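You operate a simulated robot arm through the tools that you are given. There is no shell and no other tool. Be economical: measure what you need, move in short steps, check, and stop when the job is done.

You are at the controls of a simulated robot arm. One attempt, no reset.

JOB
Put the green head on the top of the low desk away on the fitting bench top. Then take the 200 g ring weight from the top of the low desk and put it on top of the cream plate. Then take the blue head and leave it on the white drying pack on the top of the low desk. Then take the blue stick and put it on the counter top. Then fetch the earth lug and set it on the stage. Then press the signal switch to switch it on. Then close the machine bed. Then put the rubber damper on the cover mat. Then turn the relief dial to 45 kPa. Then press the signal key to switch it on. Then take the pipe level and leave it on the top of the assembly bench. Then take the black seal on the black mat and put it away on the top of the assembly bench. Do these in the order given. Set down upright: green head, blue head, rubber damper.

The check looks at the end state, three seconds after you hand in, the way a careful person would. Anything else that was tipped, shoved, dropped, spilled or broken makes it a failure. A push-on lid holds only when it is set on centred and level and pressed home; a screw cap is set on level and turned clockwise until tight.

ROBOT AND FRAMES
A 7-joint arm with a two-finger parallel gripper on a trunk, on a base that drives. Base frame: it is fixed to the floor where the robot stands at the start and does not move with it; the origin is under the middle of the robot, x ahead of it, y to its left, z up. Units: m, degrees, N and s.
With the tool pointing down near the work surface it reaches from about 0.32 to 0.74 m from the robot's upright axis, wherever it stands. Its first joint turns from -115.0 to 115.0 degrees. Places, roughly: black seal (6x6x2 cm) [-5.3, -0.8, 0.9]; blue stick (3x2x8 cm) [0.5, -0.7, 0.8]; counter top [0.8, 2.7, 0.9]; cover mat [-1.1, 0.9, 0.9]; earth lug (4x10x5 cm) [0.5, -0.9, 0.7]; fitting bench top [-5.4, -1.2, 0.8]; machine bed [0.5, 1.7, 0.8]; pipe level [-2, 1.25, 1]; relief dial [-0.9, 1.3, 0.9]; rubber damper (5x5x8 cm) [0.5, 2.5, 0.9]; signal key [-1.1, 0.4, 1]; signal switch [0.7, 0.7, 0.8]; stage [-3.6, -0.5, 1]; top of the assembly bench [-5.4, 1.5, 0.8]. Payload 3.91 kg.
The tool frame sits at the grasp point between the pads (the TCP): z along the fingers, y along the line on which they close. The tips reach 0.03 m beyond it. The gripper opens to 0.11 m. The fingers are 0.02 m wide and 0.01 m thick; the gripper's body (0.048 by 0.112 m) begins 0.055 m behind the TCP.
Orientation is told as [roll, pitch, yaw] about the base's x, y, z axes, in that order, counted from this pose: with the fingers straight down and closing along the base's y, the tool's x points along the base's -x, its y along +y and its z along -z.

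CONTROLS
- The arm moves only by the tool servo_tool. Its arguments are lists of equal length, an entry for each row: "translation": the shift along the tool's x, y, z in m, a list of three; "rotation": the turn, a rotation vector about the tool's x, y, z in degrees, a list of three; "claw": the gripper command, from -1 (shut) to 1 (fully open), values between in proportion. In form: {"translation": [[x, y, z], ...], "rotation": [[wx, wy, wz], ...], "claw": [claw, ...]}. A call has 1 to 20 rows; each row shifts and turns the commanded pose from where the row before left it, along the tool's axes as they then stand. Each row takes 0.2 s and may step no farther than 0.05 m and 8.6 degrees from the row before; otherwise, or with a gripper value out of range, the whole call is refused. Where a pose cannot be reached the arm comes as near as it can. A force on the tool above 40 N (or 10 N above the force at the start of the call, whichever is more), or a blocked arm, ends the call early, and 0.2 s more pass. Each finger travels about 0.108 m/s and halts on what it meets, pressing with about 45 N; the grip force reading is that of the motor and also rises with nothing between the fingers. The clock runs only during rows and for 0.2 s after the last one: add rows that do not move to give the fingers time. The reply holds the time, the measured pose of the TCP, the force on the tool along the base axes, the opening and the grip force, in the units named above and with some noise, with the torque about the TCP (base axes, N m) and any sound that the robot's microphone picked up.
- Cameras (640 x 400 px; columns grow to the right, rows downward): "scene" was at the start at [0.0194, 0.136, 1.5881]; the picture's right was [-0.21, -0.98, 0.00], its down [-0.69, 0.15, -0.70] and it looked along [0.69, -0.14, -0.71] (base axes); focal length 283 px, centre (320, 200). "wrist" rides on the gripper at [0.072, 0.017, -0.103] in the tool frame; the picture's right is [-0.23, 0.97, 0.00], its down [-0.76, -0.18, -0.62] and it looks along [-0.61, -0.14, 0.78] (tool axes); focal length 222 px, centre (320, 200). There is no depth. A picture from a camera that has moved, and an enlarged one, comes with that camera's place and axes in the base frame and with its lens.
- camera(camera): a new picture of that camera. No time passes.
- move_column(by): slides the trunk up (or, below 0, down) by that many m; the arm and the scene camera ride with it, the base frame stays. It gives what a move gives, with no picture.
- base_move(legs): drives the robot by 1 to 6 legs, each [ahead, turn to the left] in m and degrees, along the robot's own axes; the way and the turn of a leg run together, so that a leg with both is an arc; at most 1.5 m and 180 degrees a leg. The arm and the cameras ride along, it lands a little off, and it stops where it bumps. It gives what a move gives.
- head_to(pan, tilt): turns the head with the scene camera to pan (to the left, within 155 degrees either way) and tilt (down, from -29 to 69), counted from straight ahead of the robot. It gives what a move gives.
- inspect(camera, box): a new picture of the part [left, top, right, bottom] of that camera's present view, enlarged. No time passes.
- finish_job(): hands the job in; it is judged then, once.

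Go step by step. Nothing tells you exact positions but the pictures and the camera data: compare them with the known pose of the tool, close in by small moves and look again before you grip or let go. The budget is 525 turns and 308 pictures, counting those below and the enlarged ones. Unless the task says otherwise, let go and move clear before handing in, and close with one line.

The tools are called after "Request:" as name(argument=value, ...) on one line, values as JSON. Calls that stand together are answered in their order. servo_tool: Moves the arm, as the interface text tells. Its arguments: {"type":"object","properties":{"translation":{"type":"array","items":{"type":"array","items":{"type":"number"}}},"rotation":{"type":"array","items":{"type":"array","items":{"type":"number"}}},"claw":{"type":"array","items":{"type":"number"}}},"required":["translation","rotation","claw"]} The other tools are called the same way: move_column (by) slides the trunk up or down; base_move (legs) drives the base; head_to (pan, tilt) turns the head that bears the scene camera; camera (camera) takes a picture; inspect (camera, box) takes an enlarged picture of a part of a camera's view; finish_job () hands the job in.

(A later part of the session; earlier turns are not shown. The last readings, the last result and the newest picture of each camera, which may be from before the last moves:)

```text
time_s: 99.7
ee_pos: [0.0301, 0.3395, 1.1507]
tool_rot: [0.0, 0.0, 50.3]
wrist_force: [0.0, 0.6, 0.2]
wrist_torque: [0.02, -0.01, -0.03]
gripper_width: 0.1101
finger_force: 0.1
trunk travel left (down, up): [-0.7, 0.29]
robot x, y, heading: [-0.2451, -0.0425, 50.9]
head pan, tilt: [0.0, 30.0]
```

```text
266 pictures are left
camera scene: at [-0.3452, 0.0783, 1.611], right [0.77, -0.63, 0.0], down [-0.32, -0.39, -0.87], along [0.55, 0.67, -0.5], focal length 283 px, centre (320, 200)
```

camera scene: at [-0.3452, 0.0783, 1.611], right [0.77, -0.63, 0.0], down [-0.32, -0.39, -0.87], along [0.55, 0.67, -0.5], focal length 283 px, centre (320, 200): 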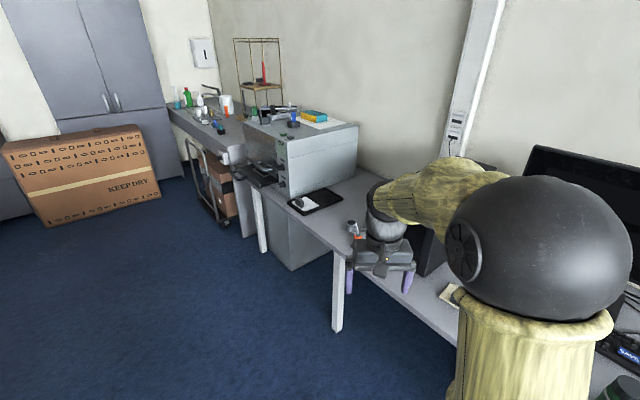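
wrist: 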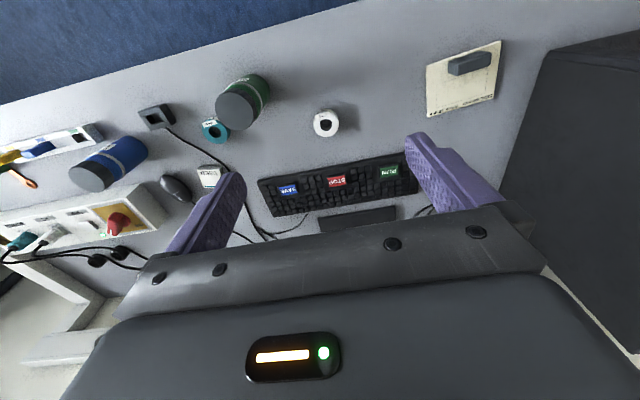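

I'm back near the desk and need to square up in front of the green jar. I'll turn and move in a little.

Request:
base_move(legs=[[0, -62], [0.27, 0], [0, 11]])

Request:
head_to(pan=0, tilt=50)

Request:
camera(camera="wrist")

Request:
camera(camera="scene")

```text
time_s: 105.2
ee_pos: [0.4951, -0.0916, 1.1512]
tool_rot: [-0.1, -0.1, -2.4]
wrist_force: [0.1, 0.9, 0.6]
wrist_torque: [-0.02, -0.01, 0.0]
gripper_width: 0.1097
finger_force: 0.0
trunk travel left (down, up): [-0.7, 0.29]
robot x, y, heading: [0.0251, -0.1049, -1.8]
head pan, tilt: [0.0, 30.0]
```

```text
time_s: 106.0
ee_pos: [0.4938, -0.0924, 1.1535]
tool_rot: [-0.1, -0.1, -2.4]
wrist_force: [0.7, 0.5, -0.3]
wrist_torque: [0.01, 0.0, 0.01]
gripper_width: 0.11
finger_force: 0.1
trunk travel left (down, up): [-0.7, 0.29]
robot x, y, heading: [0.023, -0.1058, -1.9]
head pan, tilt: [0.0, 50.0]
```

```text
265 pictures are left
camera wrist: at [0.4227, -0.0718, 1.2545], right [0.27, 0.96, 0.0], down [0.75, -0.21, 0.62], along [0.6, -0.17, -0.78], focal length 222 px, centre (320, 200)
```

wrist: 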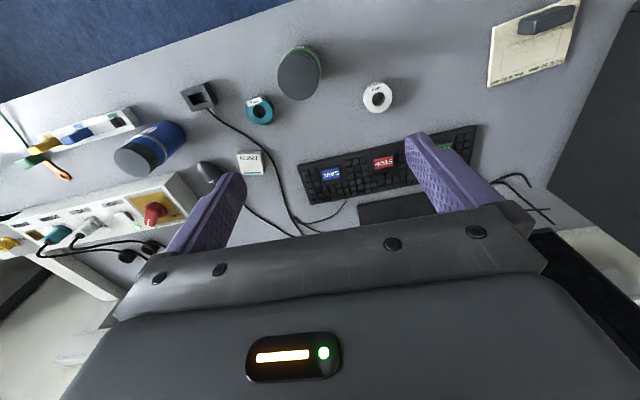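

```text
264 pictures are left
camera scene: at [0.0454, 0.0479, 1.5815], right [-0.03, -1.0, 0.0], down [-0.77, 0.02, -0.64], along [0.64, -0.02, -0.77], focal length 283 px, centre (320, 200)
```

scene: 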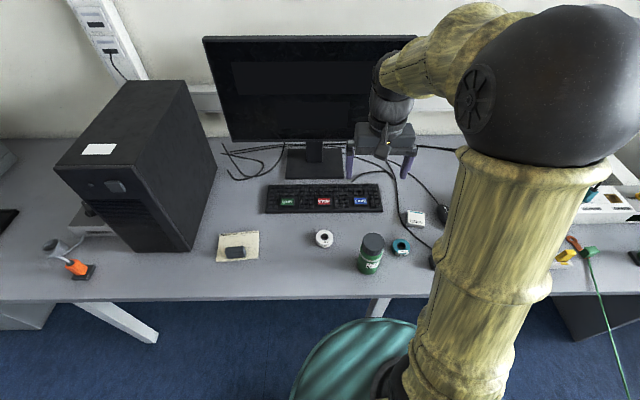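

The jar cap is at about (0.475, −0.12) with its top near z 0.86, agreed by both cameras. I'll move the gripper above it.

Request:
servo_tool(translation=[[0.008, -0.015, 0.04], [0.008, -0.014, 0.04], [0, 0, 0.045], [0, 0, 0.045], [0, 0, 0.03], [0, 0, 0]], rotation=[[0, 0, 0], [0, 0, 0], [0, 0, 0], [0, 0, 0], [0, 0, 0], [0, 0, 0]], claw=[1, 1, 1, 1, 1, 1])

Request:
camera(camera="wrist")

Request:
inspect(camera="scene", box=[300, 160, 500, 285])

```text
time_s: 107.4
ee_pos: [0.4753, -0.1251, 0.9501]
tool_rot: [0.0, 0.0, -2.4]
wrist_force: [-0.6, -0.4, -0.3]
wrist_torque: [0.0, 0.0, 0.02]
gripper_width: 0.11
finger_force: 0.1
trunk travel left (down, up): [-0.7, 0.29]
robot x, y, heading: [0.0214, -0.1035, -1.5]
head pan, tilt: [0.0, 50.0]
```

```text
263 pictures are left
camera wrist: at [0.4043, -0.1035, 1.0532], right [0.27, 0.96, 0.0], down [0.75, -0.21, 0.62], along [0.6, -0.17, -0.78], focal length 222 px, centre (320, 200)
```

wrist: 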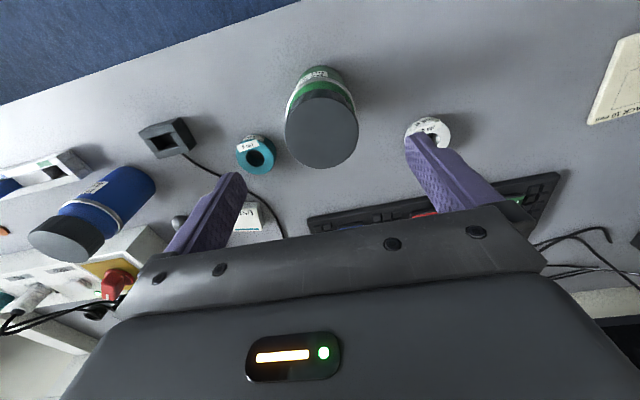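

```text
3.20 times, centred on (400, 222) of scene
camera zoom: at [0.0453, 0.0479, 1.5815], right [-0.03, -1.0, 0.0], down [-0.77, 0.02, -0.64], along [0.64, -0.02, -0.77], focal length 906 px, centre (64, 128)
```

zoom: 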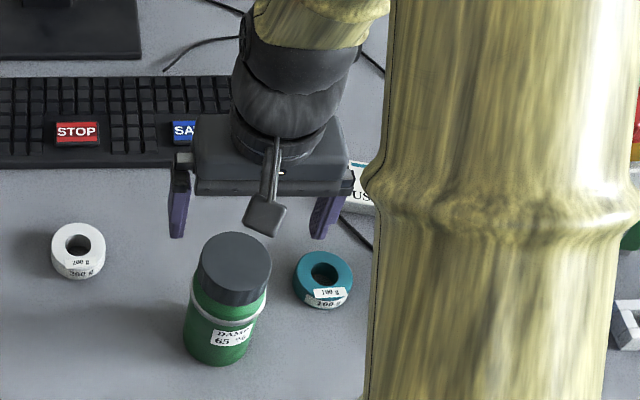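

The gripper is centred over the cap to within about 5 mm. I'll descend to z ≈ 0.84 and look.

Request:
servo_tool(translation=[[-0.002, 0, 0.04], [0, 0, 0.04], [0, 0, 0.03], [0, 0, 0]], rotation=[[0, 0, 0], [0, 0, 0], [0, 0, 0], [0, 0, 0]], claw=[1, 1, 1, 1])

Request:
camera(camera="wrist")

Request:
inspect(camera="scene", box=[300, 160, 500, 285])

```text
time_s: 108.4
ee_pos: [0.4792, -0.1228, 0.8379]
tool_rot: [0.0, -0.1, -2.3]
wrist_force: [-0.3, 0.6, 0.3]
wrist_torque: [0.04, 0.03, 0.01]
gripper_width: 0.11
finger_force: 0.2
trunk travel left (down, up): [-0.7, 0.29]
robot x, y, heading: [0.0251, -0.1036, -1.7]
head pan, tilt: [0.0, 50.0]
```

```text
261 pictures are left
camera wrist: at [0.4063, -0.1023, 0.94], right [0.27, 0.96, 0.0], down [0.75, -0.21, 0.62], along [0.6, -0.17, -0.78], focal length 222 px, centre (320, 200)
```

wrist: 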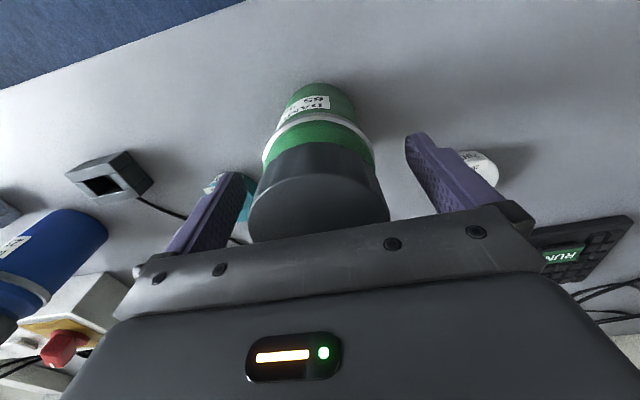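

```text
3.20 times, centred on (400, 222) of scene
camera zoom: at [0.0454, 0.0479, 1.5815], right [-0.03, -1.0, 0.0], down [-0.77, 0.02, -0.64], along [0.64, -0.02, -0.77], focal length 906 px, centre (64, 128)
```

zoom: 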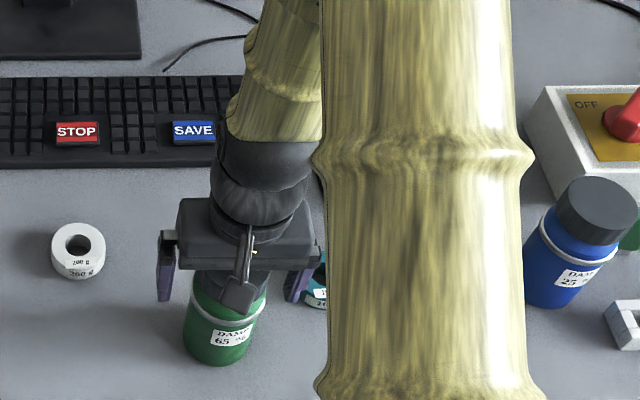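

The fingers straddle the cap. I'll lower about 1 cm and close.

Request:
servo_tool(translation=[[0.003, 0, 0.01], [0, 0, 0], [0, 0, 0], [0, 0, 0], [0, 0, 0]], rotation=[[0, 0, 0], [0, 0, 0], [0, 0, 0], [0, 0, 0], [0, 0, 0]], claw=[1, -1, -1, -1, -1])

Request:
servo_tool(translation=[[0, 0, -0.03], [0, 0, -0.03], [0, 0, 0]], rotation=[[0, 0, 0], [0, 0, 0], [0, 0, 0]], claw=[-1, -1, -1])

Request:
inspect(camera="scene", box=[300, 160, 500, 285])

Request:
camera(camera="wrist")

```text
time_s: 109.6
ee_pos: [0.4754, -0.1215, 0.8291]
tool_rot: [0.1, 0.1, -2.4]
wrist_force: [-0.4, -1.1, 0.1]
wrist_torque: [0.01, -0.02, -0.01]
gripper_width: 0.0655
finger_force: 45.0
trunk travel left (down, up): [-0.7, 0.29]
robot x, y, heading: [0.0225, -0.1043, -2.0]
head pan, tilt: [0.0, 50.0]
```

```text
time_s: 110.4
ee_pos: [0.4769, -0.1224, 0.8915]
tool_rot: [0.1, 0.0, -2.4]
wrist_force: [0.2, 0.2, -2.7]
wrist_torque: [-0.02, 0.01, 0.02]
gripper_width: 0.0654
finger_force: 45.0
trunk travel left (down, up): [-0.7, 0.29]
robot x, y, heading: [0.0263, -0.1088, -1.9]
head pan, tilt: [0.0, 50.0]
```

```text
3.20 times, centred on (400, 222) of scene
camera zoom: at [0.0459, 0.0478, 1.5814], right [-0.03, -1.0, 0.0], down [-0.77, 0.02, -0.64], along [0.64, -0.02, -0.77], focal length 906 px, centre (64, 128)
```

zoom: 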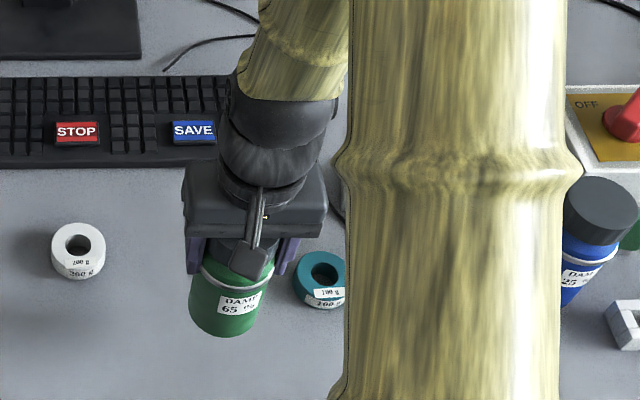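

```text
258 pictures are left
camera wrist: at [0.4054, -0.102, 0.993], right [0.27, 0.96, 0.0], down [0.75, -0.21, 0.62], along [0.6, -0.17, -0.78], focal length 222 px, centre (320, 200)
```

wrist: 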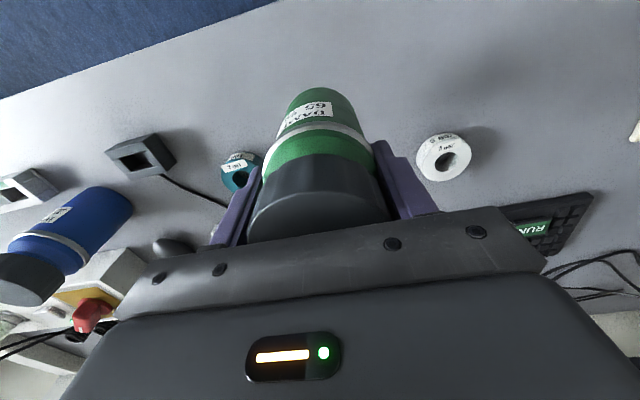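

The whole jar came up (about 0.28 kg). I'll raise it to travel height and drive to the fitting bench.

Request:
servo_tool(translation=[[0, 0, -0.05], [0, 0, -0.05], [0, 0, -0.05], [0, 0, -0.05], [0.02, 0, -0.04], [0, 0, 0]], rotation=[[0, 0, 0], [0, 0, 0], [0, 0, 0], [0, 0, 0], [0, 0, 0], [0, 0, 0]], claw=[-1, -1, -1, -1, -1, -1])

Request:
base_move(legs=[[0, -132], [1.5, 0], [1.5, 0], [0.2, 0], [0, -46], [1.2, 0]])

Request:
head_to(pan=-20, tilt=20)

Request:
camera(camera="scene")

```text
time_s: 111.8
ee_pos: [0.455, -0.119, 1.1312]
tool_rot: [-0.1, 0.0, -2.5]
wrist_force: [0.0, 0.1, -1.3]
wrist_torque: [0.04, 0.05, 0.03]
gripper_width: 0.0652
finger_force: 45.3
trunk travel left (down, up): [-0.7, 0.29]
robot x, y, heading: [0.0257, -0.1068, -2.0]
head pan, tilt: [0.0, 50.0]
```

```text
time_s: 140.6
ee_pos: [-3.8586, -2.3752, 1.1298]
tool_rot: [0.0, 0.0, -179.4]
wrist_force: [-0.8, 0.9, -2.6]
wrist_torque: [0.0, -0.01, 0.02]
gripper_width: 0.0641
finger_force: 45.0
trunk travel left (down, up): [-0.7, 0.29]
robot x, y, heading: [-3.4293, -2.3653, -178.8]
head pan, tilt: [0.0, 50.0]
```

```text
time_s: 141.6
ee_pos: [-3.8597, -2.3736, 1.1306]
tool_rot: [0.0, 0.0, -179.3]
wrist_force: [-1.0, 0.8, -2.2]
wrist_torque: [0.0, -0.03, 0.04]
gripper_width: 0.0639
finger_force: 44.9
trunk travel left (down, up): [-0.7, 0.29]
robot x, y, heading: [-3.4295, -2.3643, -178.6]
head pan, tilt: [-20.0, 20.0]
```

```text
257 pictures are left
camera scene: at [-3.4533, -2.4873, 1.627], right [0.32, 0.95, 0.0], down [0.32, -0.11, -0.94], along [-0.89, 0.3, -0.34], focal length 283 px, centre (320, 200)
```

scene: 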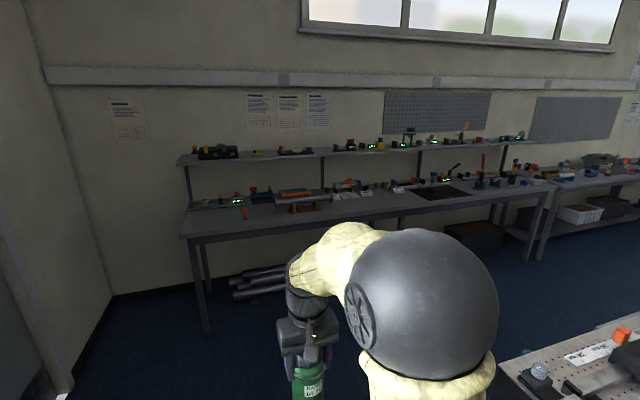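

I'm in the window aisle; the clear front strip of the fitting bench lies between the tube rack and the black mat. I'll drive up to about y = −1.5 and face the bench.

Request:
base_move(legs=[[1.1, 0], [0, -91], [0.85, 0], [0, 90]])

Request:
head_to(pan=5, tilt=35)

Request:
camera(camera="scene")

Request:
camera(camera="wrist")

```text
time_s: 158.7
ee_pos: [-4.9485, -1.5524, 1.1294]
tool_rot: [-0.1, 0.0, 179.7]
wrist_force: [0.7, -1.0, -2.1]
wrist_torque: [-0.01, -0.03, -0.02]
gripper_width: 0.0637
finger_force: 44.8
trunk travel left (down, up): [-0.7, 0.29]
robot x, y, heading: [-4.5201, -1.5507, -179.9]
head pan, tilt: [-20.0, 20.0]
```

```text
time_s: 159.6
ee_pos: [-4.9487, -1.553, 1.13]
tool_rot: [0.0, 0.0, 179.7]
wrist_force: [0.0, -0.3, -2.8]
wrist_torque: [-0.03, 0.01, 0.03]
gripper_width: 0.0635
finger_force: 44.7
trunk travel left (down, up): [-0.7, 0.29]
robot x, y, heading: [-4.5216, -1.5543, -179.7]
head pan, tilt: [5.0, 35.0]
```

```text
256 pictures are left
camera scene: at [-4.5453, -1.7116, 1.6032], right [-0.09, 1.0, 0.0], down [0.57, 0.05, -0.82], along [-0.82, -0.08, -0.57], focal length 283 px, centre (320, 200)
```

scene: 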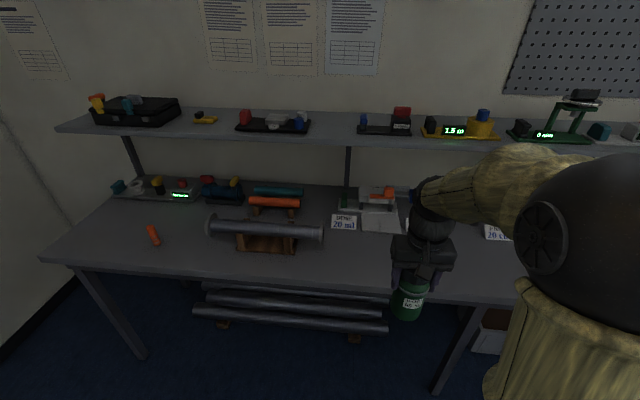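

```text
255 pictures are left
camera wrist: at [-4.8762, -1.5696, 1.2327], right [-0.23, -0.97, 0.0], down [-0.76, 0.18, 0.62], along [-0.61, 0.15, -0.78], focal length 222 px, centre (320, 200)
```

wrist: 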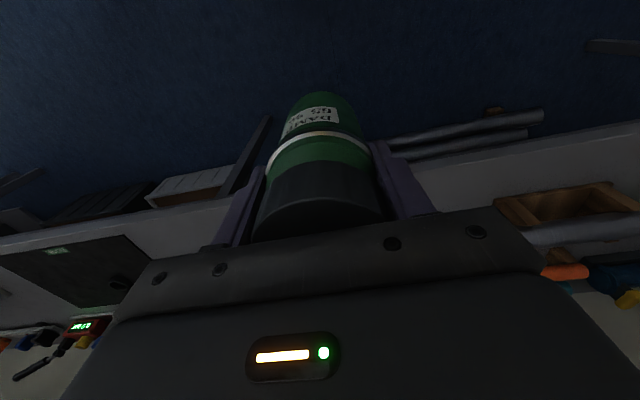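

The bench front edge is at x ≈ −5.2, and there's free space around (−5.29, −1.57). I'll move 0.18 m closer and look.

Request:
base_move(legs=[[0.18, 0]])

Request:
servo_tool(translation=[[-0.04, 0, 0.03], [-0.04, 0, 0.03], [-0.04, 0, 0.03], [-0.03, 0, 0.03], [0, 0, 0]], rotation=[[0, 0, 0], [0, 0, 0], [0, 0, 0], [0, 0, 0], [0, 0, 0]], claw=[-1, -1, -1, -1, -1])

Request:
head_to(pan=5, tilt=45)

Request:
camera(camera="scene")

Request:
camera(camera="wrist")

```text
time_s: 161.1
ee_pos: [-5.1303, -1.5544, 1.1302]
tool_rot: [-0.2, 0.1, 179.8]
wrist_force: [-0.4, 0.1, -3.2]
wrist_torque: [0.02, -0.05, -0.01]
gripper_width: 0.0636
finger_force: 44.9
trunk travel left (down, up): [-0.7, 0.29]
robot x, y, heading: [-4.6997, -1.5522, -179.4]
head pan, tilt: [5.0, 35.0]
```

```text
time_s: 162.3
ee_pos: [-5.276, -1.5547, 1.0112]
tool_rot: [0.0, 0.0, 179.9]
wrist_force: [0.2, -0.8, -2.7]
wrist_torque: [-0.04, -0.03, -0.01]
gripper_width: 0.0637
finger_force: 45.0
trunk travel left (down, up): [-0.7, 0.29]
robot x, y, heading: [-4.6962, -1.5565, -179.7]
head pan, tilt: [5.0, 35.0]
```

```text
time_s: 163.0
ee_pos: [-5.2772, -1.5541, 1.0114]
tool_rot: [-0.2, -0.1, 179.9]
wrist_force: [1.2, 0.4, -2.7]
wrist_torque: [0.02, 0.0, 0.02]
gripper_width: 0.063
finger_force: 44.8
trunk travel left (down, up): [-0.7, 0.29]
robot x, y, heading: [-4.6968, -1.5523, -179.5]
head pan, tilt: [5.0, 45.0]
```

```text
254 pictures are left
camera scene: at [-4.7192, -1.7124, 1.5884], right [-0.1, 1.0, 0.0], down [0.7, 0.07, -0.71], along [-0.7, -0.07, -0.71], focal length 283 px, centre (320, 200)
```

scene: 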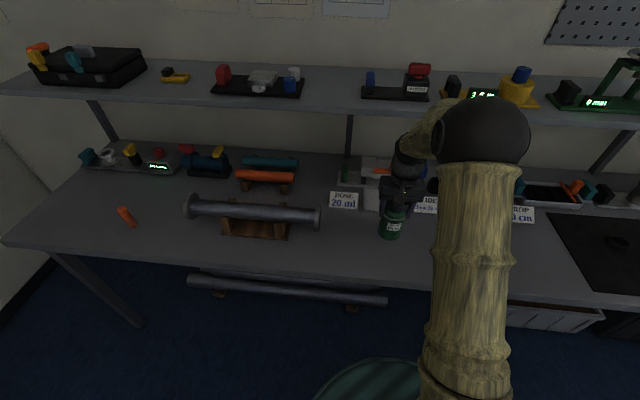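

```text
253 pictures are left
camera wrist: at [-5.2043, -1.571, 1.1133], right [-0.23, -0.97, 0.0], down [-0.76, 0.18, 0.62], along [-0.61, 0.14, -0.78], focal length 222 px, centre (320, 200)
```

wrist: 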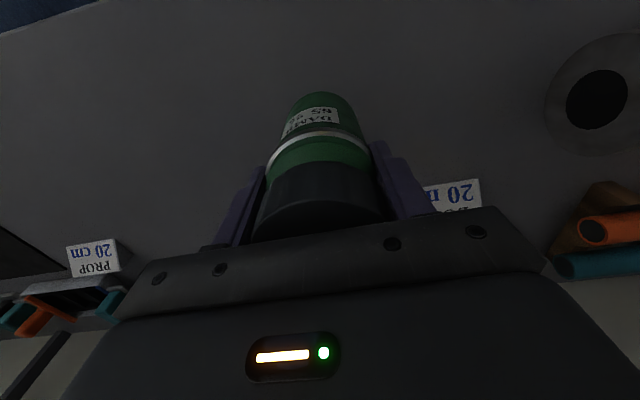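

The jar is over clear bench. I'll lower in small steps until it touches.

Request:
servo_tool(translation=[[0, 0, 0.03], [0, 0, 0.03], [0, 0, 0.015], [0, 0, 0]], rotation=[[0, 0, 0], [0, 0, 0], [0, 0, 0], [0, 0, 0]], claw=[-1, -1, -1, -1])

Request:
inspect(camera="scene", box=[320, 150, 480, 300])

```text
time_s: 163.7
ee_pos: [-5.2819, -1.554, 0.9537]
tool_rot: [-0.2, -1.2, 179.9]
wrist_force: [4.0, 0.2, 22.3]
wrist_torque: [-0.13, -0.53, 0.11]
gripper_width: 0.063
finger_force: 45.2
trunk travel left (down, up): [-0.7, 0.29]
robot x, y, heading: [-4.6952, -1.5552, -179.6]
head pan, tilt: [5.0, 45.0]
stopped in row 3: the force on the tool passed its limit (the readings are from after the stop); the commanded pose is now the measured one
```

```text
2.67 times, centred on (400, 225) of scene
camera zoom: at [-4.7164, -1.7124, 1.5888], right [-0.1, 1.0, 0.0], down [0.7, 0.07, -0.71], along [-0.7, -0.07, -0.71], focal length 755 px, centre (107, 133)
```

zoom: 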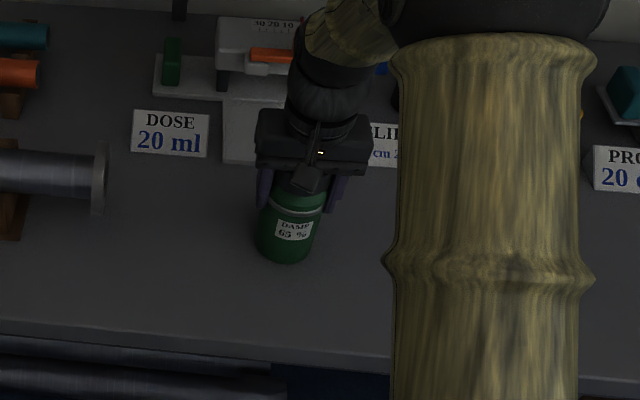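

The jar touched down slightly tilted (1.2°), and the bench is at about z 0.845. I'll level and ease off a bit, then check the force.

Request:
servo_tool(translation=[[0, 0, -0.003], [0, 0, 0]], rotation=[[0, -1.2, 0], [0, 0, 0]], claw=[-1, -1])

```text
time_s: 164.3
ee_pos: [-5.2813, -1.5544, 0.9544]
tool_rot: [-0.1, -2.1, 179.9]
wrist_force: [4.3, 1.0, 9.4]
wrist_torque: [0.09, -0.81, 0.02]
gripper_width: 0.0627
finger_force: 45.3
trunk travel left (down, up): [-0.7, 0.29]
robot x, y, heading: [-4.6994, -1.5537, -179.4]
head pan, tilt: [5.0, 45.0]
```

Wrong sign there; I'll rotate the other way.

Request:
servo_tool(translation=[[0, 0, -0.002], [0, 0, 0]], rotation=[[0, 2.2, 0], [0, 0, 0]], claw=[-1, -1])

```text
time_s: 164.9
ee_pos: [-5.2813, -1.5542, 0.9555]
tool_rot: [0.0, 0.1, 179.9]
wrist_force: [0.3, -0.7, -0.8]
wrist_torque: [-0.02, 0.07, 0.01]
gripper_width: 0.0627
finger_force: 45.2
trunk travel left (down, up): [-0.7, 0.29]
robot x, y, heading: [-4.6983, -1.5492, -179.3]
head pan, tilt: [5.0, 45.0]
```

It's level now, with the weight mostly on the bench. I'll release and retreat upward.

Request:
servo_tool(translation=[[0, 0, 0.001], [0, 0, 0], [0, 0, 0], [0, 0, 0], [0, 0, -0.03], [0, 0, -0.05], [0, 0, -0.05], [0, 0, -0.05], [0, 0, 0]], rotation=[[0, 0, 0], [0, 0, 0], [0, 0, 0], [0, 0, 0], [0, 0, 0], [0, 0, 0], [0, 0, 0], [0, 0, 0], [0, 0, 0]], claw=[-1, 1, 1, 1, 1, 1, 1, 1, 1])

Request:
inspect(camera="scene", box=[320, 150, 480, 300])

```text
time_s: 166.9
ee_pos: [-5.2801, -1.5548, 1.1349]
tool_rot: [-0.1, 0.1, 179.9]
wrist_force: [-0.1, 0.1, 0.1]
wrist_torque: [-0.02, 0.04, 0.02]
gripper_width: 0.1102
finger_force: 0.0
trunk travel left (down, up): [-0.7, 0.29]
robot x, y, heading: [-4.6987, -1.5527, -179.7]
head pan, tilt: [5.0, 45.0]
```

```text
2.67 times, centred on (400, 225) of scene
camera zoom: at [-4.7193, -1.7124, 1.5883], right [-0.1, 1.0, 0.0], down [0.7, 0.07, -0.71], along [-0.7, -0.07, -0.71], focal length 755 px, centre (107, 133)
```

zoom: 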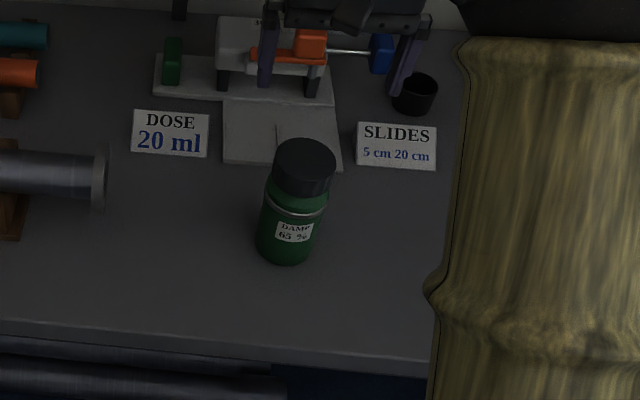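

The green head stands upright on the fitting bench. I'll retract and drive back to the desk.

Request:
servo_tool(translation=[[0.05, 0, -0.03], [0.05, 0, 0], [0.03, 0, 0], [0, 0, 0]], rotation=[[0, 0, 0], [0, 0, 0], [0, 0, 0], [0, 0, 0]], claw=[1, 1, 1, 1])

Request:
base_move(legs=[[-0.17, 0], [0, 90], [0.85, 0], [0, 90], [1.3, 0], [1.1, 0]])

```text
refused: row 1 steps farther than a row can; nothing moved
```

```text
time_s: 191.7
ee_pos: [-1.5245, -2.4378, 1.1348]
tool_rot: [0.0, 0.2, -0.2]
wrist_force: [0.8, 0.9, 0.7]
wrist_torque: [-0.04, -0.01, 0.02]
gripper_width: 0.1099
finger_force: 0.1
trunk travel left (down, up): [-0.7, 0.29]
robot x, y, heading: [-2.1061, -2.4344, 0.2]
head pan, tilt: [5.0, 45.0]
```

No bumps on the way. I'll retract the arm slightly and return to the desk.

Request:
servo_tool(translation=[[0.04, 0, -0.02], [0.04, 0, 0], [0.04, 0, 0], [0, 0, 0]], rotation=[[0, 0, 0], [0, 0, 0], [0, 0, 0], [0, 0, 0]], claw=[1, 1, 1, 1])

Request:
base_move(legs=[[0, 47], [1.5, 0], [1.4, 0], [0, -47], [0.2, 0]])

Request:
head_to(pan=0, tilt=50)

Request:
camera(camera="scene")

Request:
camera(camera="wrist")

```text
time_s: 192.7
ee_pos: [-1.6464, -2.4406, 1.1572]
tool_rot: [-0.1, 0.0, -0.2]
wrist_force: [-0.7, -0.4, 0.9]
wrist_torque: [0.01, 0.02, 0.0]
gripper_width: 0.1101
finger_force: 0.0
trunk travel left (down, up): [-0.7, 0.29]
robot x, y, heading: [-2.1048, -2.4335, 0.3]
head pan, tilt: [5.0, 45.0]
```

```text
time_s: 211.9
ee_pos: [0.4423, -0.2889, 1.1566]
tool_rot: [-0.1, 0.1, 1.7]
wrist_force: [0.3, 0.8, 1.4]
wrist_torque: [0.0, 0.01, 0.02]
gripper_width: 0.1099
finger_force: 0.1
trunk travel left (down, up): [-0.7, 0.29]
robot x, y, heading: [-0.0168, -0.3017, 2.3]
head pan, tilt: [5.0, 45.0]
```

```text
time_s: 212.6
ee_pos: [0.4412, -0.2905, 1.1564]
tool_rot: [-0.1, 0.1, 1.7]
wrist_force: [-0.1, 0.2, 1.2]
wrist_torque: [0.01, 0.01, 0.01]
gripper_width: 0.1101
finger_force: 0.0
trunk travel left (down, up): [-0.7, 0.29]
robot x, y, heading: [-0.0188, -0.3028, 2.2]
head pan, tilt: [0.0, 50.0]
```

```text
250 pictures are left
camera scene: at [-0.0081, -0.1491, 1.5815], right [0.04, -1.0, 0.0], down [-0.77, -0.03, -0.64], along [0.64, 0.03, -0.77], focal length 283 px, centre (320, 200)
```

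scene: 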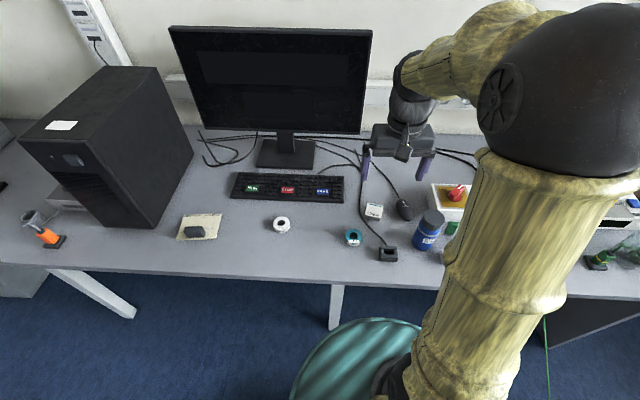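

```text
249 pictures are left
camera wrist: at [0.368, -0.2743, 1.2591], right [0.2, 0.98, 0.0], down [0.77, -0.15, 0.62], along [0.61, -0.12, -0.78], focal length 222 px, centre (320, 200)
```

wrist: 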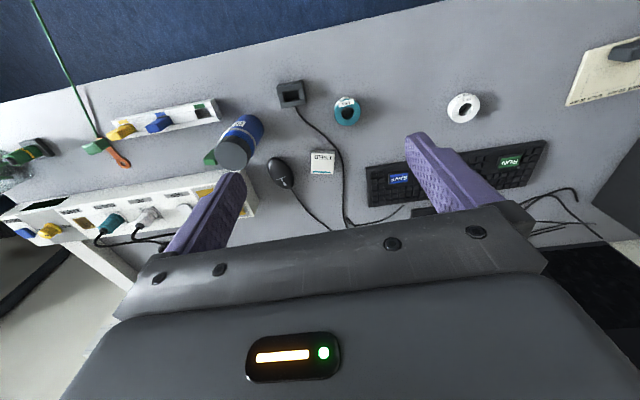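

The robot landed at y −0.30; the ring is at about (0.57, 0.01) and the plate at about (0.56, 0.32). I'll shift the base about 0.4 m left so both are in reach.

Request:
base_move(legs=[[0, 88], [0.42, 0], [0, -90]])

Request:
camera(camera="scene")

Request:
camera(camera="wrist")

```text
time_s: 222.7
ee_pos: [0.4518, 0.1035, 1.1565]
tool_rot: [-0.1, 0.1, -2.7]
wrist_force: [0.0, -0.3, 0.0]
wrist_torque: [-0.03, -0.02, 0.0]
gripper_width: 0.11
finger_force: 0.1
trunk travel left (down, up): [-0.7, 0.29]
robot x, y, heading: [-0.0066, 0.1272, -2.1]
head pan, tilt: [0.0, 50.0]
```

```text
248 pictures are left
camera scene: at [0.0157, 0.2792, 1.5815], right [-0.04, -1.0, 0.0], down [-0.77, 0.03, -0.64], along [0.64, -0.03, -0.77], focal length 283 px, centre (320, 200)
```

scene: 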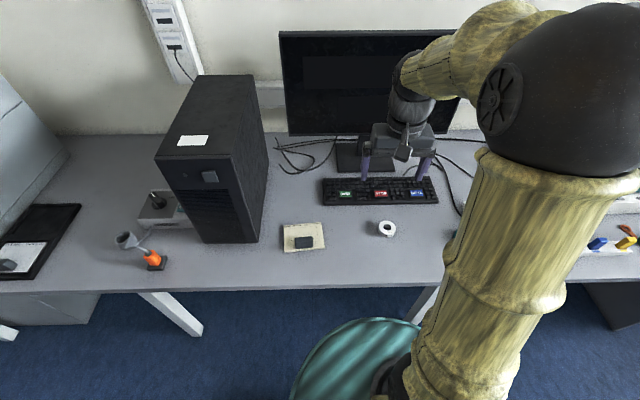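

```text
247 pictures are left
camera wrist: at [0.3805, 0.1243, 1.2591], right [0.28, 0.96, 0.0], down [0.75, -0.21, 0.62], along [0.6, -0.17, -0.78], focal length 222 px, centre (320, 200)
```

wrist: 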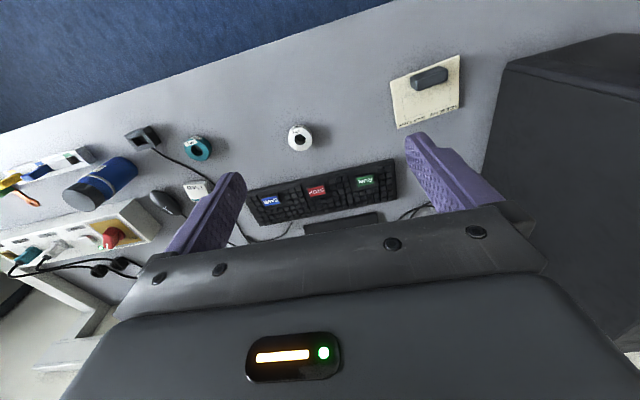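

The ring is at about (0.572, 0.015). I'll move above it to z 0.85 and look closely.

Request:
servo_tool(translation=[[-0.0155, -0.0104, 0.038], [-0.0155, -0.0104, 0.038], [-0.0155, -0.0104, 0.038], [-0.0155, -0.0104, 0.038], [-0.0155, -0.0104, 0.038], [-0.0155, -0.0104, 0.038], [-0.0155, -0.0104, 0.038], [-0.0155, -0.0104, 0.038], [0, 0, 0]], rotation=[[0, 0, 0], [0, 0, 0], [0, 0, 0], [0, 0, 0], [0, 0, 0], [0, 0, 0], [0, 0, 0], [0, 0, 0], [0, 0, 0]], claw=[1, 1, 1, 1, 1, 1, 1, 1, 1])

Request:
camera(camera="wrist")

Request:
inspect(camera="scene", box=[260, 160, 460, 285])

```text
time_s: 224.7
ee_pos: [0.5719, 0.0127, 0.8544]
tool_rot: [0.0, 0.1, -2.8]
wrist_force: [0.3, 0.0, -0.4]
wrist_torque: [0.01, -0.01, -0.02]
gripper_width: 0.1099
finger_force: 0.1
trunk travel left (down, up): [-0.7, 0.29]
robot x, y, heading: [-0.011, 0.1259, -2.2]
head pan, tilt: [0.0, 50.0]
```

```text
246 pictures are left
camera wrist: at [0.5015, 0.0333, 0.9562], right [0.28, 0.96, 0.0], down [0.75, -0.21, 0.62], along [0.6, -0.17, -0.78], focal length 222 px, centre (320, 200)
```

wrist: 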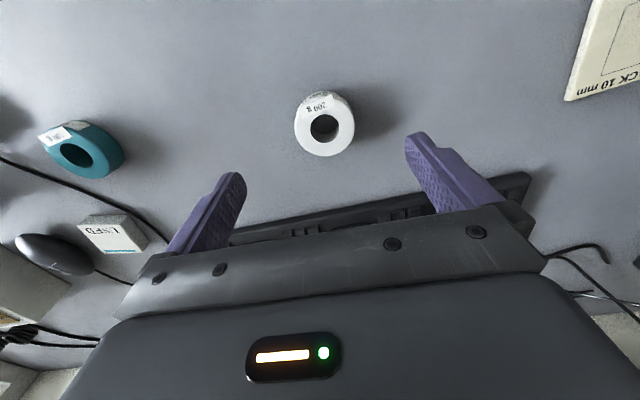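

```text
3.20 times, centred on (360, 222) of scene
camera zoom: at [0.0156, 0.2792, 1.5815], right [-0.04, -1.0, 0.0], down [-0.77, 0.03, -0.64], along [0.64, -0.03, -0.77], focal length 906 px, centre (192, 128)
```

zoom: 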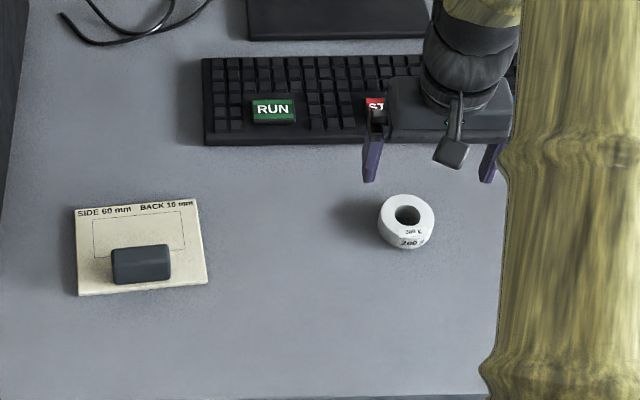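

The ring is centred within 3 mm. I'll descend and grip it, then lift.

Request:
servo_tool(translation=[[-0.002, 0.003, 0.04], [0, 0, 0.035], [0, 0, 0.021], [0, 0, 0], [0, 0, 0], [0, 0, 0], [0, 0, 0], [0, 0, -0.04], [0, 0, -0.04], [0, 0, -0.02], [0, 0, 0]], rotation=[[0, 0, 0], [0, 0, 0], [0, 0, 0], [0, 0, 0], [0, 0, 0], [0, 0, 0], [0, 0, 0], [0, 0, 0], [0, 0, 0], [0, 0, 0], [0, 0, 0]], claw=[1, 1, 1, -1, -1, -1, -1, -1, -1, -1, -1])

Request:
camera(camera="wrist")

```text
time_s: 227.1
ee_pos: [0.5729, 0.0159, 0.8559]
tool_rot: [0.0, 0.1, -2.7]
wrist_force: [0.1, 0.3, -1.5]
wrist_torque: [-0.02, 0.06, -0.01]
gripper_width: 0.0525
finger_force: 44.8
trunk travel left (down, up): [-0.7, 0.29]
robot x, y, heading: [-0.0069, 0.1266, -2.3]
head pan, tilt: [0.0, 50.0]
```

```text
244 pictures are left
camera wrist: at [0.5018, 0.0369, 0.9599], right [0.28, 0.96, 0.0], down [0.75, -0.21, 0.62], along [0.6, -0.17, -0.78], focal length 222 px, centre (320, 200)
```

wrist: 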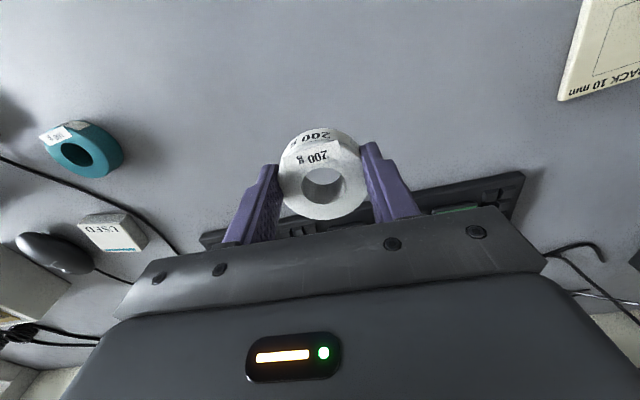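

The ring is held. I'll move it over the free part of the plate behind the grey block.

Request:
servo_tool(translation=[[0.0005, 0.0413, 0], [0.0005, 0.0413, 0], [0.0005, 0.0413, 0], [0.0005, 0.0413, 0], [0.0005, 0.0413, 0], [0.0005, 0.0413, 0], [0.0005, 0.0413, 0], [0, 0, 0]], rotation=[[0, 0, 0], [0, 0, 0], [0, 0, 0], [0, 0, 0], [0, 0, 0], [0, 0, 0], [0, 0, 0], [0, 0, 0]], claw=[-1, -1, -1, -1, -1, -1, -1, -1])

Request:
camera(camera="wrist")

Request:
inspect(camera="scene", box=[240, 160, 440, 285])

```text
time_s: 228.9
ee_pos: [0.5845, 0.3059, 0.8554]
tool_rot: [-0.2, 0.1, -2.9]
wrist_force: [0.1, 0.4, -1.4]
wrist_torque: [-0.02, 0.04, 0.01]
gripper_width: 0.0523
finger_force: 45.2
trunk travel left (down, up): [-0.7, 0.29]
robot x, y, heading: [-0.0097, 0.125, -2.2]
head pan, tilt: [0.0, 50.0]
```

```text
243 pictures are left
camera wrist: at [0.5123, 0.3274, 0.9571], right [0.28, 0.96, 0.0], down [0.75, -0.21, 0.62], along [0.6, -0.17, -0.78], focal length 222 px, centre (320, 200)
```

wrist: 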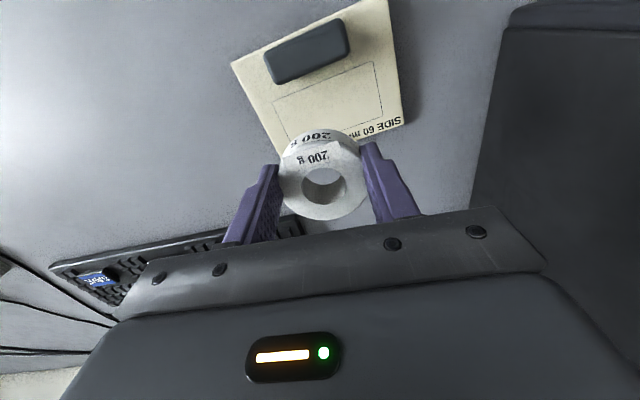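

```text
3.20 times, centred on (340, 222) of scene
camera zoom: at [0.016, 0.2792, 1.5815], right [-0.04, -1.0, 0.0], down [-0.77, 0.03, -0.64], along [0.64, -0.03, -0.77], focal length 906 px, centre (256, 128)
```

zoom: 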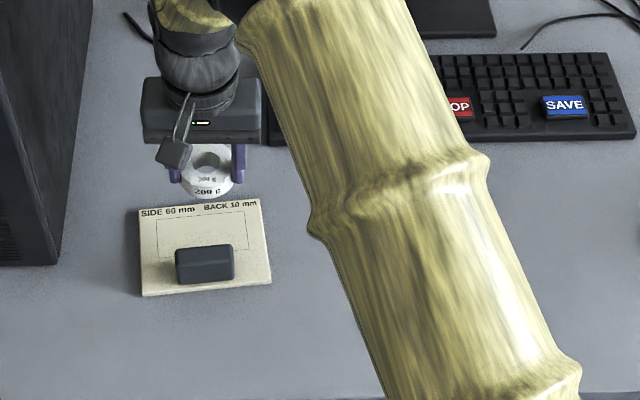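

The ring is aligned over the free area (x 0.558–0.612 against the plate's 0.515–0.62). I'll descend gently.

Request:
servo_tool(translation=[[0, 0, 0.04], [0, 0, 0.03], [0, 0, 0.012], [0, 0, 0.004], [0, 0, 0.003], [0, 0, 0]], rotation=[[0, 0, 0], [0, 0, 0], [0, 0, 0], [0, 0, 0], [0, 0, 0], [0, 0, 0]], claw=[-1, -1, -1, -1, -1, -1])

Request:
inspect(camera="scene", box=[240, 180, 360, 255])

Request:
camera(camera="wrist")

```text
time_s: 230.3
ee_pos: [0.5859, 0.3057, 0.7676]
tool_rot: [-0.1, 0.1, -2.8]
wrist_force: [-0.2, -0.2, -1.9]
wrist_torque: [0.03, 0.0, -0.03]
gripper_width: 0.0523
finger_force: 44.7
trunk travel left (down, up): [-0.7, 0.29]
robot x, y, heading: [-0.0075, 0.1289, -2.3]
head pan, tilt: [0.0, 50.0]
```

```text
5.33 times, centred on (300, 218) of scene
camera zoom: at [0.0161, 0.2794, 1.5814], right [-0.04, -1.0, 0.0], down [-0.77, 0.03, -0.64], along [0.64, -0.03, -0.77], focal length 1510 px, centre (427, 107)
```

zoom: 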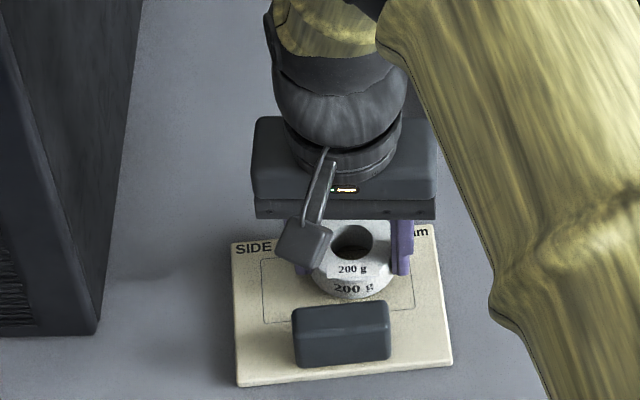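

```text
240 pictures are left
camera wrist: at [0.5139, 0.3261, 0.8702], right [0.28, 0.96, 0.0], down [0.75, -0.21, 0.62], along [0.6, -0.17, -0.78], focal length 222 px, centre (320, 200)
```

wrist: 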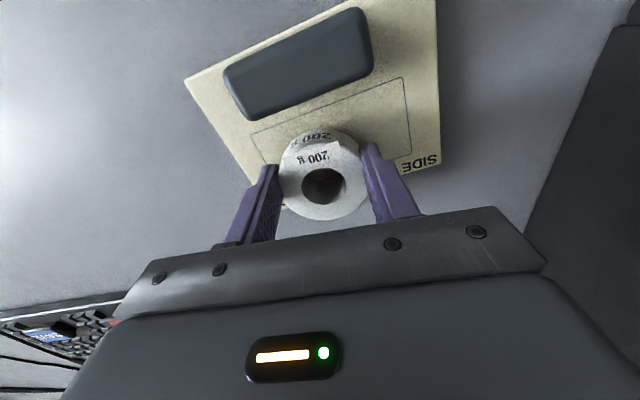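

The ring is almost on the plate. I'll lower in 2 mm steps.

Request:
servo_tool(translation=[[0.003, 0, 0.002], [0, 0, 0.002], [0, 0, 0.001], [0, 0, 0]], rotation=[[0, 0, 0], [0, 0, 0], [0, 0, 0], [0, 0, 0]], claw=[-1, -1, -1, -1])

```text
time_s: 231.3
ee_pos: [0.5813, 0.3057, 0.7649]
tool_rot: [0.0, -0.1, -2.9]
wrist_force: [1.2, -1.4, 15.3]
wrist_torque: [-0.14, 0.12, 0.11]
gripper_width: 0.0526
finger_force: 45.0
trunk travel left (down, up): [-0.7, 0.29]
robot x, y, heading: [-0.0032, 0.1283, -2.3]
head pan, tilt: [0.0, 50.0]
```

Contact with the plate. I'll ease off 2 mm, release and rise.

Request:
servo_tool(translation=[[0, 0, -0.002], [0, 0, 0], [0, 0, 0], [0, 0, 0], [0, 0, -0.03], [0, 0, -0.05], [0, 0, -0.05], [0, 0, 0]], rotation=[[0, 0, 0], [0, 0, 0], [0, 0, 0], [0, 0, 0], [0, 0, 0], [0, 0, 0], [0, 0, 0], [0, 0, 0]], claw=[-1, 1, 1, 1, 1, 1, 1, 1])

Request:
camera(camera="wrist")

Request:
inspect(camera="scene", box=[240, 180, 360, 255])

```text
time_s: 233.1
ee_pos: [0.5832, 0.3057, 0.8925]
tool_rot: [-0.1, 0.1, -2.9]
wrist_force: [-0.1, -0.7, -0.6]
wrist_torque: [0.0, 0.05, 0.02]
gripper_width: 0.11
finger_force: 0.0
trunk travel left (down, up): [-0.7, 0.29]
robot x, y, heading: [-0.0079, 0.1285, -2.6]
head pan, tilt: [0.0, 50.0]
```

```text
239 pictures are left
camera wrist: at [0.5115, 0.3274, 0.9959], right [0.28, 0.96, 0.0], down [0.75, -0.21, 0.62], along [0.6, -0.17, -0.78], focal length 222 px, centre (320, 200)
```

wrist: 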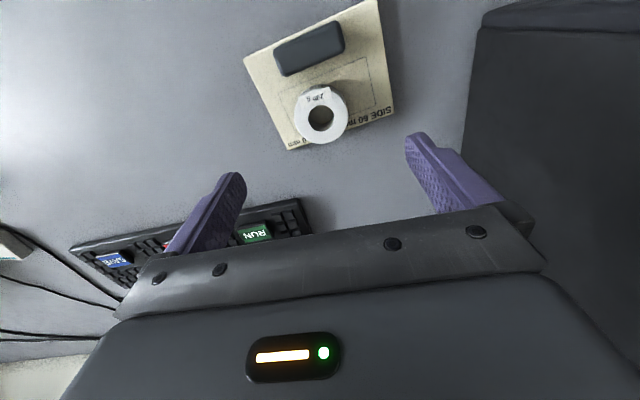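

```text
5.33 times, centred on (300, 218) of scene
camera zoom: at [0.016, 0.2794, 1.5814], right [-0.04, -1.0, 0.0], down [-0.77, 0.03, -0.64], along [0.64, -0.03, -0.77], focal length 1510 px, centre (427, 107)
```

zoom: 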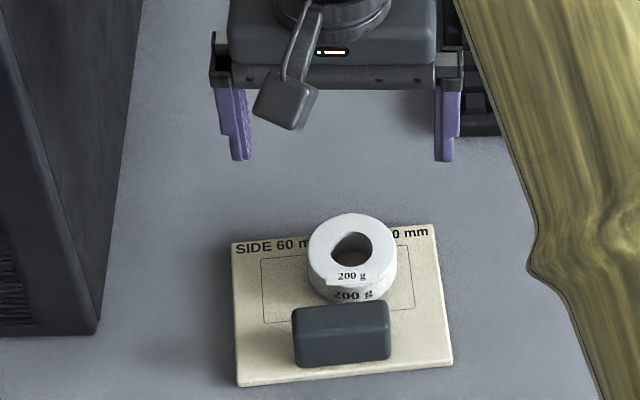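

The 200 g ring sits flat on the cream plate. Next is the blue jar: I'll raise the arm and move the base right, near y = −0.35.

Request:
servo_tool(translation=[[0.01, 0, -0.045], [0.02, 0, -0.045], [0.03, 0, -0.035], [0.03, 0, -0.035], [0.03, 0, -0.035], [0.02, -0.02, -0.03], [0, 0, -0.02], [0, 0, 0]], rotation=[[0, 0, 0], [0, 0, 0], [0, 0, 0], [0, 0, 0], [0, 0, 0], [0, 0, 0], [0, 0, 0], [0, 0, 0]], claw=[1, 1, 1, 1, 1, 1, 1, 1])

Request:
base_move(legs=[[0, -88], [0.46, 0], [0, 90]])

Request:
head_to(pan=-10, tilt=50)

Request:
camera(camera="wrist")

Request:
camera(camera="scene")

```text
time_s: 234.9
ee_pos: [0.442, 0.292, 1.1417]
tool_rot: [-0.1, 0.1, -2.8]
wrist_force: [-0.2, -0.3, -0.1]
wrist_torque: [0.01, 0.04, 0.01]
gripper_width: 0.1099
finger_force: 0.1
trunk travel left (down, up): [-0.7, 0.29]
robot x, y, heading: [-0.0068, 0.1283, -2.4]
head pan, tilt: [0.0, 50.0]
```

```text
time_s: 245.2
ee_pos: [0.4387, -0.1867, 1.1408]
tool_rot: [-0.1, 0.1, -3.7]
wrist_force: [-0.6, 1.2, -0.1]
wrist_torque: [-0.05, -0.01, -0.02]
gripper_width: 0.1099
finger_force: 0.1
trunk travel left (down, up): [-0.7, 0.29]
robot x, y, heading: [-0.0121, -0.3471, -3.1]
head pan, tilt: [0.0, 50.0]
```

```text
time_s: 245.9
ee_pos: [0.4397, -0.1875, 1.1419]
tool_rot: [-0.1, 0.2, -3.7]
wrist_force: [-0.5, -0.4, -0.4]
wrist_torque: [0.0, -0.02, -0.02]
gripper_width: 0.1099
finger_force: 0.0
trunk travel left (down, up): [-0.7, 0.29]
robot x, y, heading: [-0.0089, -0.3484, -3.2]
head pan, tilt: [-10.0, 50.0]
```

```text
237 pictures are left
camera wrist: at [0.3684, -0.1646, 1.2444], right [0.29, 0.96, 0.0], down [0.75, -0.23, 0.62], along [0.6, -0.18, -0.78], focal length 222 px, centre (320, 200)
```

wrist: 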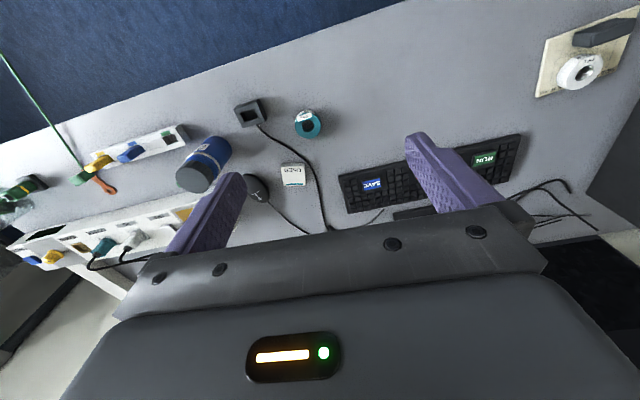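

```text
236 pictures are left
camera scene: at [0.0109, -0.2072, 1.5815], right [-0.23, -0.97, 0.0], down [-0.75, 0.17, -0.64], along [0.63, -0.15, -0.77], focal length 283 px, centre (320, 200)
```

scene: 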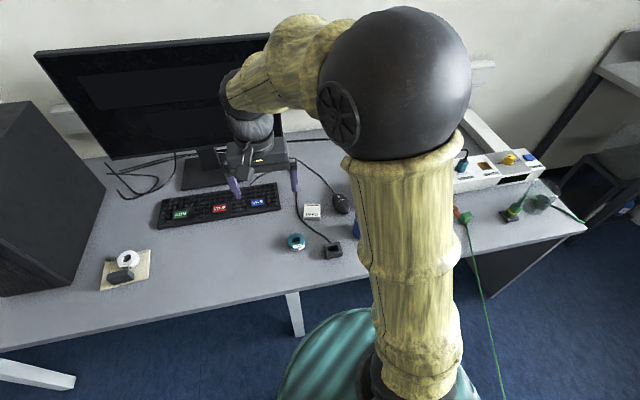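

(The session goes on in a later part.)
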